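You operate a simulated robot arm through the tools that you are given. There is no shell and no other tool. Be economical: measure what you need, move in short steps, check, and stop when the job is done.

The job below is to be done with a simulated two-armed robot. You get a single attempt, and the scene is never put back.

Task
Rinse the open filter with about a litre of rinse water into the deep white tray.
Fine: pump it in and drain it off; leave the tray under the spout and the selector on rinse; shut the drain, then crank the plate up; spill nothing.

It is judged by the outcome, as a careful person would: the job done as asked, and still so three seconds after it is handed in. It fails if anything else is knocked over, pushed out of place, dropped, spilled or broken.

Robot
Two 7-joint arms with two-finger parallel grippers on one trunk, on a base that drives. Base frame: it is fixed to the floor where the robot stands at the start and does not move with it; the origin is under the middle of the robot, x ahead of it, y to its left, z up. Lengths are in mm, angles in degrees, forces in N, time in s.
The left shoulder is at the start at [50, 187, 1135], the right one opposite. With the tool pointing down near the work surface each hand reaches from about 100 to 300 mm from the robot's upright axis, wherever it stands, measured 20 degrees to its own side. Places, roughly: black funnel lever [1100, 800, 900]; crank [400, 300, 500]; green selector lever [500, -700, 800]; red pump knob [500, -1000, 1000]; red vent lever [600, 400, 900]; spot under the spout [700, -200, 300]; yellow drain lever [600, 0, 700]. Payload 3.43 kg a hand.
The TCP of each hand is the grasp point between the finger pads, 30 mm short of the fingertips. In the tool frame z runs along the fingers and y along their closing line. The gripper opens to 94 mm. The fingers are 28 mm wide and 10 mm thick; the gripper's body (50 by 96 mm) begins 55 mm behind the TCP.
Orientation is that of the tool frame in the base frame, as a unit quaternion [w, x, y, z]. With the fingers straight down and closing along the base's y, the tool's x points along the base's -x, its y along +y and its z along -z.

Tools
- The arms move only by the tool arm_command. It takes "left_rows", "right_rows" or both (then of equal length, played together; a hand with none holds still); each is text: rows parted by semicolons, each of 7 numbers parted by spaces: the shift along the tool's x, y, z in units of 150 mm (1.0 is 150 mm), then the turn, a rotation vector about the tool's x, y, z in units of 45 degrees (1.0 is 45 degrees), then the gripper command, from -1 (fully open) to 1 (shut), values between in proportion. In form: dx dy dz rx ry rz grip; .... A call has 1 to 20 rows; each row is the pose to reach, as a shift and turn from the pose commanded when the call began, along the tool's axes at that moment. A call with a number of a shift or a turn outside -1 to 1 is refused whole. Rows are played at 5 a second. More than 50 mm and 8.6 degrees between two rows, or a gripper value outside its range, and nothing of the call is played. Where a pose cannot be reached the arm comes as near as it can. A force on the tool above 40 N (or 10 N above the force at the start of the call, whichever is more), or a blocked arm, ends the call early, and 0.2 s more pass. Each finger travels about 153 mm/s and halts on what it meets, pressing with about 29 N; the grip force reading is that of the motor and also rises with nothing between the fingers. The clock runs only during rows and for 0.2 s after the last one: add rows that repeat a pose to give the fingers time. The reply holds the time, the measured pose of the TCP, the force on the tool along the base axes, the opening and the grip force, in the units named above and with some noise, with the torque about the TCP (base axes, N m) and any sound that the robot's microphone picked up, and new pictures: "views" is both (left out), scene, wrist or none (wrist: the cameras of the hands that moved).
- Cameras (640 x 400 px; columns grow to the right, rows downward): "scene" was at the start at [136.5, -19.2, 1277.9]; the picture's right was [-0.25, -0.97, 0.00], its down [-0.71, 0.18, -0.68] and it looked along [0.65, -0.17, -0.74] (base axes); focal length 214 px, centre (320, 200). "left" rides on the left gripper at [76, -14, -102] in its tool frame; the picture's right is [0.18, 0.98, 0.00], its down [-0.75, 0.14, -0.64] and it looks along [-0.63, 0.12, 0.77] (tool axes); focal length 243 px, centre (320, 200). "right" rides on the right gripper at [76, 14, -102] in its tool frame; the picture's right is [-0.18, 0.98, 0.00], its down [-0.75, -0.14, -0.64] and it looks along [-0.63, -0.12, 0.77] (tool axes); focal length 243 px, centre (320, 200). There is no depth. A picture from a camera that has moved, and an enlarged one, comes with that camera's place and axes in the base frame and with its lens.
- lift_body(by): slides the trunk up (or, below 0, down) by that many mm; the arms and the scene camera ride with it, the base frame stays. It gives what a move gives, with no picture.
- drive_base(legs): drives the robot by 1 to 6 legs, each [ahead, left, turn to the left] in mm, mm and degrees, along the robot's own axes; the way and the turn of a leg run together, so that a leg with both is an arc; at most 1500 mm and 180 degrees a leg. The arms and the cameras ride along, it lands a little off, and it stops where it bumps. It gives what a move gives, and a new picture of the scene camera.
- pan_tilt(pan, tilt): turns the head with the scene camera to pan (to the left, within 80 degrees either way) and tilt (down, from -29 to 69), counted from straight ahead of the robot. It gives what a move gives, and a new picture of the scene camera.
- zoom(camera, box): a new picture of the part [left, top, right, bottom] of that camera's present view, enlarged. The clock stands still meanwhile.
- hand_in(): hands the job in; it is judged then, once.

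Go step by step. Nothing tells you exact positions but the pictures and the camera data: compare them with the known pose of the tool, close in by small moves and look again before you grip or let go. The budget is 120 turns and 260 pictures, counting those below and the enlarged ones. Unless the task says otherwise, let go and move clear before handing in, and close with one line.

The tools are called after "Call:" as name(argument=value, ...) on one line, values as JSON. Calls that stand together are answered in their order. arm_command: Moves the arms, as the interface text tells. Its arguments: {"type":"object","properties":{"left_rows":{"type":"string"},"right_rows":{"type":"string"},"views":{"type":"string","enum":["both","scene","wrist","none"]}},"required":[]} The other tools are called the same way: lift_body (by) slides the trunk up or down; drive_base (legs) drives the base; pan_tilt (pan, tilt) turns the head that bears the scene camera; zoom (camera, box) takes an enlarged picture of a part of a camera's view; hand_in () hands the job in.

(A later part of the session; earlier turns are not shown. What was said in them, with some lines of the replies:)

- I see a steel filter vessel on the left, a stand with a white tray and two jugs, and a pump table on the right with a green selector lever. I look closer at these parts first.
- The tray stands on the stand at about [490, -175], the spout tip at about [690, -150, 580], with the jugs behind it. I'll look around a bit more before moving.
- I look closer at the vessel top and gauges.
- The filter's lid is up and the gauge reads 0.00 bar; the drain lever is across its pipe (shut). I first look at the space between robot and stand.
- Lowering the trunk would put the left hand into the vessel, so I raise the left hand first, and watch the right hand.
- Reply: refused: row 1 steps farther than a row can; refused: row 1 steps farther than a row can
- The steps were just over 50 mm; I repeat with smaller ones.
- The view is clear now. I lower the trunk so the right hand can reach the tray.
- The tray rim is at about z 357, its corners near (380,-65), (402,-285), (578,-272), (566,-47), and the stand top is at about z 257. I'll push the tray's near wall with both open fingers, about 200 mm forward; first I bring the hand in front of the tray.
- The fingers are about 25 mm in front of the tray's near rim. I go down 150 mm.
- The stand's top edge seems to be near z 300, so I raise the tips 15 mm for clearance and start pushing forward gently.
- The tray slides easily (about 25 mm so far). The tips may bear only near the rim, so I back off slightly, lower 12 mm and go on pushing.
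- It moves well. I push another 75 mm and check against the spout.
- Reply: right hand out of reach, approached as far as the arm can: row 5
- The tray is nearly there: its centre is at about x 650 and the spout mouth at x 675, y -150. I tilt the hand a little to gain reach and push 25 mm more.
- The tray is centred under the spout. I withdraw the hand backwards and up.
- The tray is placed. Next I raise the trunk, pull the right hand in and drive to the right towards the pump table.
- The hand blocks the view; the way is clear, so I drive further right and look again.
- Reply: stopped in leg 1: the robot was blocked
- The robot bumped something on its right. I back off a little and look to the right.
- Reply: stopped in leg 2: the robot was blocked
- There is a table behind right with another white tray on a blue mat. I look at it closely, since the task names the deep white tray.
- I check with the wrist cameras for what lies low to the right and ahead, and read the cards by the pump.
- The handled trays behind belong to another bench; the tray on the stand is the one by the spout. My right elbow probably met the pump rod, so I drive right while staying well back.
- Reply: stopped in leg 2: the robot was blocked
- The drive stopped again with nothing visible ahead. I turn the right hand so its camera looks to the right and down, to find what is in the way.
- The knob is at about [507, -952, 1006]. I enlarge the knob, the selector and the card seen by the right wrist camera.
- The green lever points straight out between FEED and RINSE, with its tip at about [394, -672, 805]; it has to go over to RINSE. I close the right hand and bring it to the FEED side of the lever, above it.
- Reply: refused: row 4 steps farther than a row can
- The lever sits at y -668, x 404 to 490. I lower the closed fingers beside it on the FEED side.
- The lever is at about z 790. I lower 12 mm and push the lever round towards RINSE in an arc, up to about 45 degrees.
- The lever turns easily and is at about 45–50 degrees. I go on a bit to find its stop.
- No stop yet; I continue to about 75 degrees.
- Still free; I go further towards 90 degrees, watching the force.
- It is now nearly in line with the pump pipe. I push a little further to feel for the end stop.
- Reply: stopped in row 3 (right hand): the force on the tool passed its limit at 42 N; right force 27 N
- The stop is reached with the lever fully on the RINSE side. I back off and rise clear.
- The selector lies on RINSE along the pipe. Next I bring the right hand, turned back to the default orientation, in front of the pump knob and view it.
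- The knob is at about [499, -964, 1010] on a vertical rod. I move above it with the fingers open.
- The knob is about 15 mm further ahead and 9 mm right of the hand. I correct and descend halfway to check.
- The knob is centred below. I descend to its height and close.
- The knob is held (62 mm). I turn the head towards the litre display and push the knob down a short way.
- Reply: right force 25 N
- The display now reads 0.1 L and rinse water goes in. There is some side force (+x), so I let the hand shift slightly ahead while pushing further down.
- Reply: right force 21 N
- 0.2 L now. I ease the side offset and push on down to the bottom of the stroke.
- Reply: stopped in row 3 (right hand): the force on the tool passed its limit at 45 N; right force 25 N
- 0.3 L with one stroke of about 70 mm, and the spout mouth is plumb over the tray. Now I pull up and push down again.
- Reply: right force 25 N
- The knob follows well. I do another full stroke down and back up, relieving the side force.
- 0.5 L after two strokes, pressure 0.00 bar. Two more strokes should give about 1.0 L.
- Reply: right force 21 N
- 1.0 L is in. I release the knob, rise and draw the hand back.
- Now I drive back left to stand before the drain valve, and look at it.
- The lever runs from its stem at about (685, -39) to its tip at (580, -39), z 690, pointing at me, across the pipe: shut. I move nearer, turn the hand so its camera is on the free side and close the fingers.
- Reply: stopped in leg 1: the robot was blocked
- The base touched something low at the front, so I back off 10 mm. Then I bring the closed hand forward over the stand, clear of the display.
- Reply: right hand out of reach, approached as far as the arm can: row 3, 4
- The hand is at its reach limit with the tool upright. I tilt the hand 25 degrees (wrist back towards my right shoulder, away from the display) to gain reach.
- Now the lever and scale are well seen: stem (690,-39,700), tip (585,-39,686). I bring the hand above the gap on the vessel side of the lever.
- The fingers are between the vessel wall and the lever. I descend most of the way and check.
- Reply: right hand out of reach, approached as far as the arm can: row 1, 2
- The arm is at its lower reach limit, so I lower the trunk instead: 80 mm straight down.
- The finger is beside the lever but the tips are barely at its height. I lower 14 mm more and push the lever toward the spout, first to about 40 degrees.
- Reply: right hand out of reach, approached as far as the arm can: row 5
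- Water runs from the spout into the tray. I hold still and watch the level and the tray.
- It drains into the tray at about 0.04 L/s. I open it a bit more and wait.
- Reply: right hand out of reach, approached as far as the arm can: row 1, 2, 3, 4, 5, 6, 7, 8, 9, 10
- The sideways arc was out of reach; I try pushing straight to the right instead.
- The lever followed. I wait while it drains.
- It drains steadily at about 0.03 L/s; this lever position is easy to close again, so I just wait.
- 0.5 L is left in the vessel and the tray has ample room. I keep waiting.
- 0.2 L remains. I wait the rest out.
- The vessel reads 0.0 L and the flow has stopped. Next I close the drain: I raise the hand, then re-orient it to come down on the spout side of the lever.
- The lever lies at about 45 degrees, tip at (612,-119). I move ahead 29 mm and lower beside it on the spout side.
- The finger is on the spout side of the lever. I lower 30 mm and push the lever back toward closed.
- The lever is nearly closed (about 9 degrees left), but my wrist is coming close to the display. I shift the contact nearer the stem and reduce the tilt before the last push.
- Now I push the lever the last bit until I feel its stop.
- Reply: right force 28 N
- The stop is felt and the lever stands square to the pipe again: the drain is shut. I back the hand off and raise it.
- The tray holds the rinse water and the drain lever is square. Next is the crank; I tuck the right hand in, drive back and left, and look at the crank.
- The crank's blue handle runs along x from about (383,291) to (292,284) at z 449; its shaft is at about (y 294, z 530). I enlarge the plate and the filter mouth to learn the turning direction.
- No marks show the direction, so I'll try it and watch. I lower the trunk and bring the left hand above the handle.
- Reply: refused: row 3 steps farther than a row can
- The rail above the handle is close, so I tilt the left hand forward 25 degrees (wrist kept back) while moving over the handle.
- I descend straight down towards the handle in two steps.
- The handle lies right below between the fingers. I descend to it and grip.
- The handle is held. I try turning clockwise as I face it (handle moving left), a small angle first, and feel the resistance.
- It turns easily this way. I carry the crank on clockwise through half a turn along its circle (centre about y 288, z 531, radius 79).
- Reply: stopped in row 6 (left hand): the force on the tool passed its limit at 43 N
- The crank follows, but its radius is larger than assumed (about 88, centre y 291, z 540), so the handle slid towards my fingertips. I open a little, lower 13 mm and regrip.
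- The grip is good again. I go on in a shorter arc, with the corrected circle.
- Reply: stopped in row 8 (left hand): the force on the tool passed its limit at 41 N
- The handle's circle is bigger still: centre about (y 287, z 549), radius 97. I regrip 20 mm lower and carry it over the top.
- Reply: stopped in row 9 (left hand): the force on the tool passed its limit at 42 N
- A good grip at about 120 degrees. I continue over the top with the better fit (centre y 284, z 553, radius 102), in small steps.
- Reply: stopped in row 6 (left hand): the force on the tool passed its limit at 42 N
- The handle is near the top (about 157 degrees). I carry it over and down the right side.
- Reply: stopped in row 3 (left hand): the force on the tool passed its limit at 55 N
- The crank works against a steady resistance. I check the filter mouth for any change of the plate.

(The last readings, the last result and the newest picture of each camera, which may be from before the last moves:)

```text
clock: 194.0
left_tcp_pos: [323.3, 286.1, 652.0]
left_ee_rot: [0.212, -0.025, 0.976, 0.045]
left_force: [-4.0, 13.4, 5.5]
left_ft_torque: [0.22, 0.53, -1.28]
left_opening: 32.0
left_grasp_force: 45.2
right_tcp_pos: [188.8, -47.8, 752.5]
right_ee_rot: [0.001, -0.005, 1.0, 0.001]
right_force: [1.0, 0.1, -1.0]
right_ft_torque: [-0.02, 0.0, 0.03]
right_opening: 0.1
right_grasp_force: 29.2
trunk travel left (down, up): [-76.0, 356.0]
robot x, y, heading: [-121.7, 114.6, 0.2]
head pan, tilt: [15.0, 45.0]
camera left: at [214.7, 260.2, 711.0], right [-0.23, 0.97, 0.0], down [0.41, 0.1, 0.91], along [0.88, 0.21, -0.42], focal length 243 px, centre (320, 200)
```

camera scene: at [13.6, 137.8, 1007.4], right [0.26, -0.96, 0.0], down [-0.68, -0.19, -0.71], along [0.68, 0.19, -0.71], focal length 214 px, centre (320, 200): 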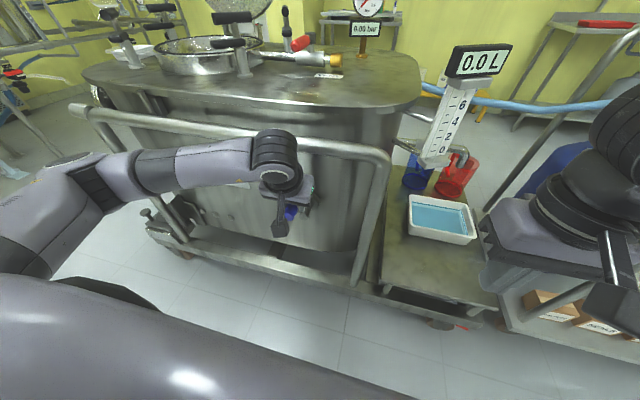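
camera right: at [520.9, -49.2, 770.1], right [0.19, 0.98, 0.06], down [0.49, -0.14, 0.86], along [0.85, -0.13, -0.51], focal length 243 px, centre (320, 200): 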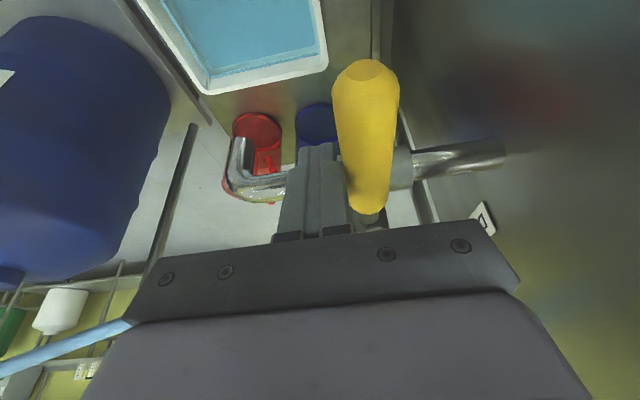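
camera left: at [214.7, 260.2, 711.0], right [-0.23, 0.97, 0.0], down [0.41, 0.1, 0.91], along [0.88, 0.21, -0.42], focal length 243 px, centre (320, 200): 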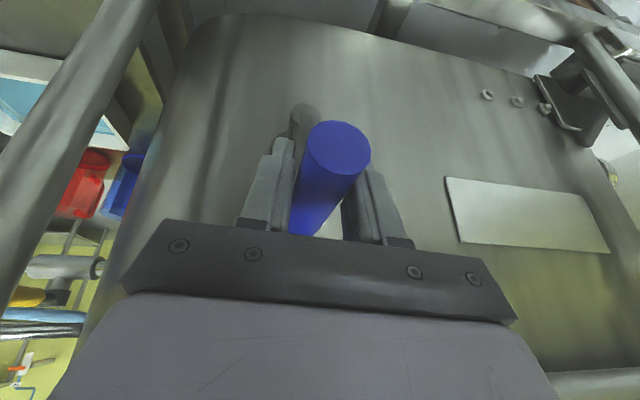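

The grip is centred at the top of the turn. I go on down the right side more slowly, straightening the hand's small twist as I go.

Call:
arm_command(left_rows="0.003 -0.058 -0.003 0.02 0 0.005 1;0.007 -0.117 -0.004 0.04 0 0.01 1;0.014 -0.175 0.003 0.06 0 0.015 1;0.022 -0.233 0.011 0.08 0 0.02 1;0.033 -0.288 0.026 0.1 0 0.03 1;0.045 -0.343 0.043 0.12 0 0.035 1;0.06 -0.395 0.067 0.125 -0.005 0.038 1;0.076 -0.445 0.093 0.125 -0.005 0.038 1;0.093 -0.491 0.125 0.125 -0.005 0.038 1;0.111 -0.535 0.159 0.125 -0.005 0.038 1;0.132 -0.575 0.198 0.125 -0.005 0.038 1;0.153 -0.611 0.238 0.125 -0.005 0.038 1;0.176 -0.643 0.283 0.125 -0.005 0.038 1;0.199 -0.671 0.329 0.125 -0.005 0.038 1;0.223 -0.693 0.378 0.125 -0.005 0.038 1;0.247 -0.711 0.427 0.125 -0.005 0.038 1", views="both")

```text
clock: 194.5
left_tcp_pos: [325.7, 284.6, 649.2]
left_ee_rot: [0.214, -0.028, 0.975, 0.048]
left_force: [-4.8, 6.7, 3.5]
left_ft_torque: [0.13, -0.49, -1.11]
left_opening: 32.6
left_grasp_force: 45.2
right_tcp_pos: [189.8, -45.8, 753.7]
right_ee_rot: [0.0, -0.007, 1.0, 0.0]
right_force: [0.7, 0.4, -0.1]
right_ft_torque: [0.0, 0.01, 0.01]
right_opening: 0.0
right_grasp_force: 28.7
trunk travel left (down, up): [-76.0, 356.0]
robot x, y, heading: [-123.0, 114.1, 0.4]
head pan, tilt: [15.0, 45.0]
stopped in row 2 (left hand): the force on the tool passed its limit at 46 N (the readings are from after the stop); the commanded pose is now the measured one
camera scene: at [14.3, 138.8, 1007.4], right [0.26, -0.96, 0.0], down [-0.68, -0.19, -0.71], along [0.68, 0.19, -0.71], focal length 214 px, centre (320, 200)
camera left: at [215.0, 259.2, 710.9], right [-0.24, 0.97, 0.0], down [0.41, 0.1, 0.91], along [0.88, 0.22, -0.42], focal length 243 px, centre (320, 200)
```

scene: 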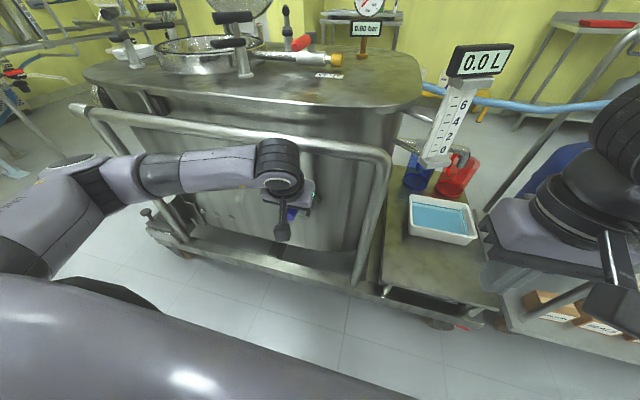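
left: 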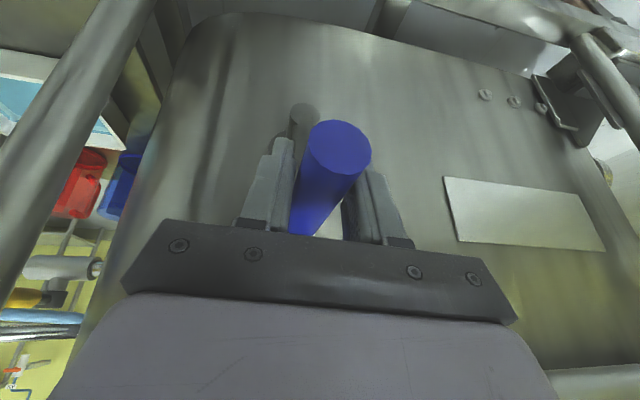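

The crank no longer moves: it seems to have met a stop at half a turn. I check the pressure gauge and the arm.

Call:
zoom(camera="scene", box=[300, 0, 420, 80])

Call:
arm_command(left_rows="0 -0.03 0 0 0 0 1;0 -0.06 0.003 0 0 0 1;0 -0.09 0.006 0 0 0 1", views="none")

```text
5.00 times, centred on (360, 40) of scene
camera zoom: at [14.3, 138.8, 1007.4], right [0.26, -0.96, 0.0], down [-0.68, -0.19, -0.71], along [0.68, 0.19, -0.71], focal length 1072 px, centre (120, 1000)
```

zoom: 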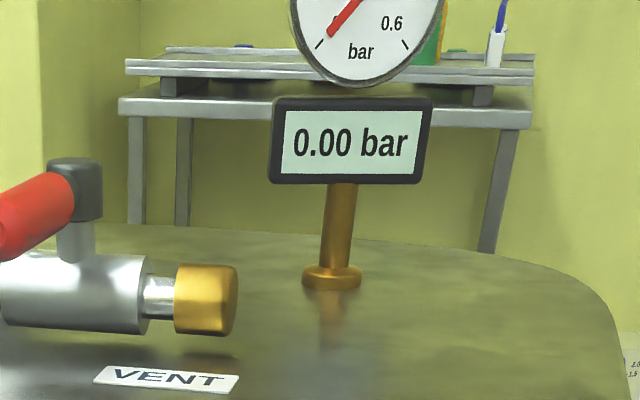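

```text
clock: 195.0
left_tcp_pos: [324.4, 285.5, 650.8]
left_ee_rot: [0.211, -0.032, 0.975, 0.056]
left_force: [-6.1, 6.5, 5.9]
left_ft_torque: [0.12, -0.47, -1.17]
left_opening: 32.3
left_grasp_force: 44.6
right_tcp_pos: [190.3, -44.3, 754.2]
right_ee_rot: [0.001, -0.008, 1.0, 0.0]
right_force: [-0.1, 0.0, 0.4]
right_ft_torque: [0.0, 0.0, -0.01]
right_opening: 0.0
right_grasp_force: 28.6
trunk travel left (down, up): [-76.0, 356.0]
robot x, y, heading: [-123.6, 119.5, 0.7]
head pan, tilt: [15.0, 45.0]
stopped in row 2 (left hand): the force on the tool passed its limit at 45 N (the readings are from after the stop); the commanded pose is now the measured one
```

It is a firm stop at half a turn (handle up). I release the handle, retreat and look whether it stays and where the plate is.

Call:
arm_command(left_rows="0 0.01 0 0 0 0 -1;0 0.01 0 0 0 0 -1;0 0.01 -0.25 0 0 0 -1;0 0.01 -0.55 0 0 0 -1;0 0.01 -0.85 0 0 0 -1", views="scene")

Call:
arm_command(left_rows="0.3 -0.1 0 0 0.15 0 -1;0.5 -0.2 -0.2 0 0.3 0 -1;0.6 -0.3 -0.45 0 0.4 0 -1;0.65 -0.35 -0.75 0 0.5 0 -1", views="none")

Call:
lift_body(by=330)

Call:
pan_tilt(pan=20, tilt=40)

```text
clock: 196.2
left_tcp_pos: [273.6, 271.7, 766.8]
left_ee_rot: [0.21, -0.033, 0.975, 0.055]
left_force: [-0.3, -0.7, -0.4]
left_ft_torque: [-0.04, 0.0, 0.02]
left_opening: 94.0
left_grasp_force: 0.1
right_tcp_pos: [191.2, -46.3, 752.1]
right_ee_rot: [0.0, -0.006, 1.0, 0.0]
right_force: [-0.1, 0.6, 0.1]
right_ft_torque: [0.01, 0.01, 0.03]
right_opening: 0.0
right_grasp_force: 29.0
trunk travel left (down, up): [-76.0, 356.0]
robot x, y, heading: [-123.6, 115.6, 0.5]
head pan, tilt: [15.0, 45.0]
camera scene: at [14.7, 139.1, 1007.3], right [0.27, -0.96, 0.0], down [-0.68, -0.19, -0.71], along [0.68, 0.19, -0.71], focal length 214 px, centre (320, 200)
```

scene: 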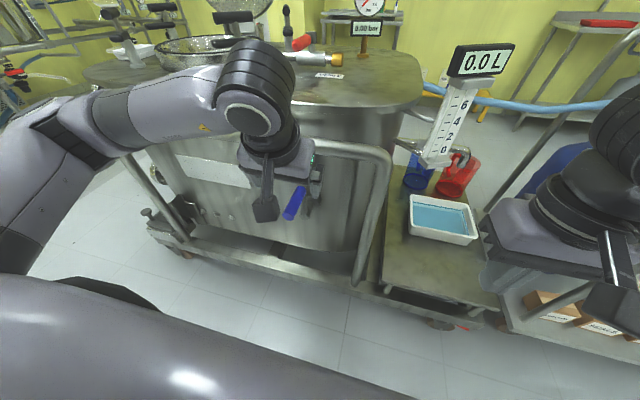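

```text
clock: 197.2
left_tcp_pos: [145.1, 200.2, 823.2]
left_ee_rot: [0.016, -0.044, 0.998, 0.048]
left_force: [-0.4, 1.3, 0.6]
left_ft_torque: [-0.03, 0.03, -0.01]
left_opening: 94.0
left_grasp_force: 0.1
right_tcp_pos: [190.3, -45.4, 754.5]
right_ee_rot: [0.0, -0.007, 1.0, 0.001]
right_force: [-0.8, 0.5, -0.8]
right_ft_torque: [0.01, 0.02, -0.04]
right_opening: 0.1
right_grasp_force: 28.5
trunk travel left (down, up): [-76.0, 356.0]
robot x, y, heading: [-119.8, 117.1, 0.4]
head pan, tilt: [15.0, 45.0]
```

```text
clock: 200.4
left_tcp_pos: [145.6, 200.6, 1153.5]
left_ee_rot: [0.016, -0.043, 0.998, 0.046]
left_force: [0.4, 0.3, -0.3]
left_ft_torque: [0.02, 0.01, 0.02]
left_opening: 93.8
left_grasp_force: 0.0
right_tcp_pos: [191.2, -45.0, 1083.4]
right_ee_rot: [0.0, -0.008, 1.0, 0.0]
right_force: [-0.4, -0.5, -0.4]
right_ft_torque: [0.0, -0.02, 0.02]
right_opening: 0.0
right_grasp_force: 29.2
trunk travel left (down, up): [-406.0, 26.0]
robot x, y, heading: [-123.2, 114.5, 0.5]
head pan, tilt: [15.0, 45.0]
```

```text
clock: 201.1
left_tcp_pos: [145.9, 200.1, 1153.2]
left_ee_rot: [0.015, -0.043, 0.998, 0.047]
left_force: [-0.6, 1.2, -0.3]
left_ft_torque: [-0.01, -0.02, -0.04]
left_opening: 93.9
left_grasp_force: 0.0
right_tcp_pos: [191.3, -44.9, 1083.4]
right_ee_rot: [0.0, -0.008, 1.0, 0.0]
right_force: [0.2, 0.5, 0.1]
right_ft_torque: [0.03, 0.0, 0.0]
right_opening: 0.1
right_grasp_force: 28.8
trunk travel left (down, up): [-406.0, 26.0]
robot x, y, heading: [-124.4, 116.0, 0.3]
head pan, tilt: [20.0, 40.0]
camera scene: at [15.9, 147.1, 1344.6], right [0.35, -0.94, 0.0], down [-0.6, -0.22, -0.77], along [0.72, 0.27, -0.64], focal length 214 px, centre (320, 200)
```

scene: 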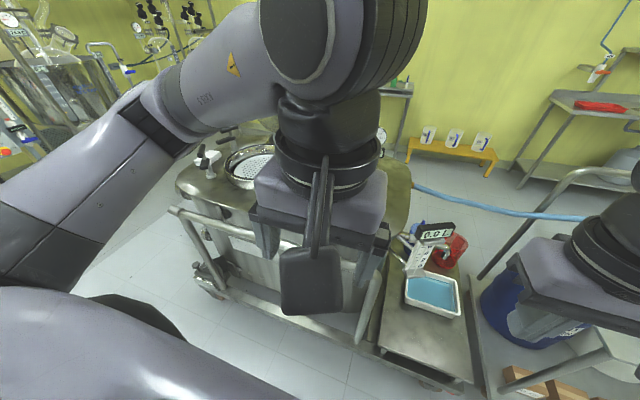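

A perforated white plate now shows in the filter mouth. I enlarge to confirm.

Call:
zoom(camera="scene", box=[170, 120, 300, 220])

Call:
drive_base(legs=[[-20, 80, 0]])

Call:
pan_tilt(pan=-10, tilt=45)

Call:
zoom(camera="scene", box=[200, 150, 420, 350])

```text
4.00 times, centred on (235, 170) of scene
camera zoom: at [15.9, 147.1, 1344.6], right [0.35, -0.94, 0.0], down [-0.6, -0.22, -0.77], along [0.72, 0.27, -0.64], focal length 858 px, centre (660, 320)
```

zoom: 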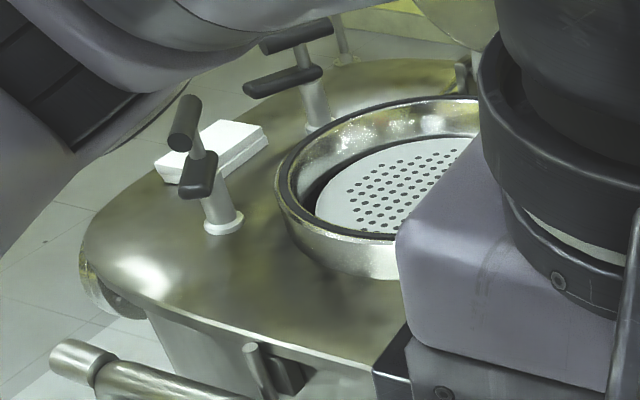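

```text
clock: 202.5
left_tcp_pos: [125.0, 281.3, 1152.2]
left_ee_rot: [0.017, -0.042, 0.998, 0.047]
left_force: [0.9, 0.0, -0.5]
left_ft_torque: [-0.01, -0.03, 0.02]
left_opening: 93.9
left_grasp_force: 0.1
right_tcp_pos: [171.4, 37.1, 1084.0]
right_ee_rot: [-0.001, -0.009, 1.0, 0.0]
right_force: [-0.3, 0.5, 0.3]
right_ft_torque: [-0.02, 0.01, -0.02]
right_opening: 0.1
right_grasp_force: 29.0
trunk travel left (down, up): [-406.0, 26.0]
robot x, y, heading: [-143.1, 197.2, 0.5]
head pan, tilt: [20.0, 40.0]
camera scene: at [-4.5, 228.0, 1344.7], right [0.35, -0.94, 0.0], down [-0.6, -0.22, -0.77], along [0.72, 0.27, -0.64], focal length 214 px, centre (320, 200)
```

scene: 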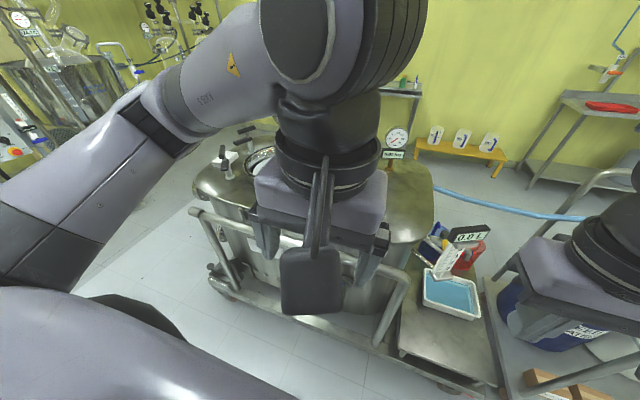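

```text
clock: 203.4
left_tcp_pos: [125.0, 281.0, 1153.4]
left_ee_rot: [0.016, -0.043, 0.998, 0.047]
left_force: [0.6, -0.4, -0.3]
left_ft_torque: [0.02, -0.02, 0.01]
left_opening: 94.1
left_grasp_force: 0.0
right_tcp_pos: [170.6, 34.7, 1083.7]
right_ee_rot: [0.0, -0.008, 1.0, 0.0]
right_force: [0.5, 1.0, -0.2]
right_ft_torque: [-0.01, 0.03, 0.01]
right_opening: 0.0
right_grasp_force: 28.6
trunk travel left (down, up): [-406.0, 26.0]
robot x, y, heading: [-143.9, 198.0, 0.5]
head pan, tilt: [-10.0, 45.0]
camera scene: at [-3.9, 184.4, 1337.4], right [-0.17, -0.99, 0.0], down [-0.7, 0.12, -0.71], along [0.7, -0.12, -0.71], focal length 214 px, centre (320, 200)
```

scene: 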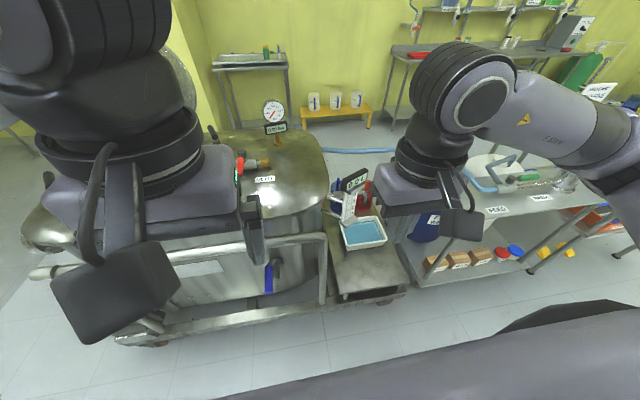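

```text
2.00 times, centred on (310, 250) of scene
camera zoom: at [-3.9, 184.4, 1337.4], right [-0.17, -0.99, 0.0], down [-0.7, 0.12, -0.71], along [0.7, -0.12, -0.71], focal length 429 px, centre (340, 100)
```

zoom: 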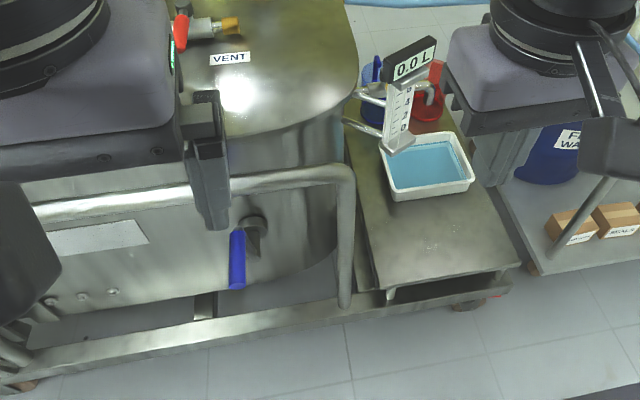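

The plate is up and the crank stays put. The drain is shut and the rinse water is in the tray under the spout; the selector is on rinse, and both hands are clear, so I hand in.

Call:
hand_in()

```text
The job is handed in.
```

The filter was rinsed with 1.0 L of rinse water, drained to 0.0 L into the white tray under the spout with no spill seen; the drain is shut, the selector is on rinse, the plate is cranked up, and the job is handed in.
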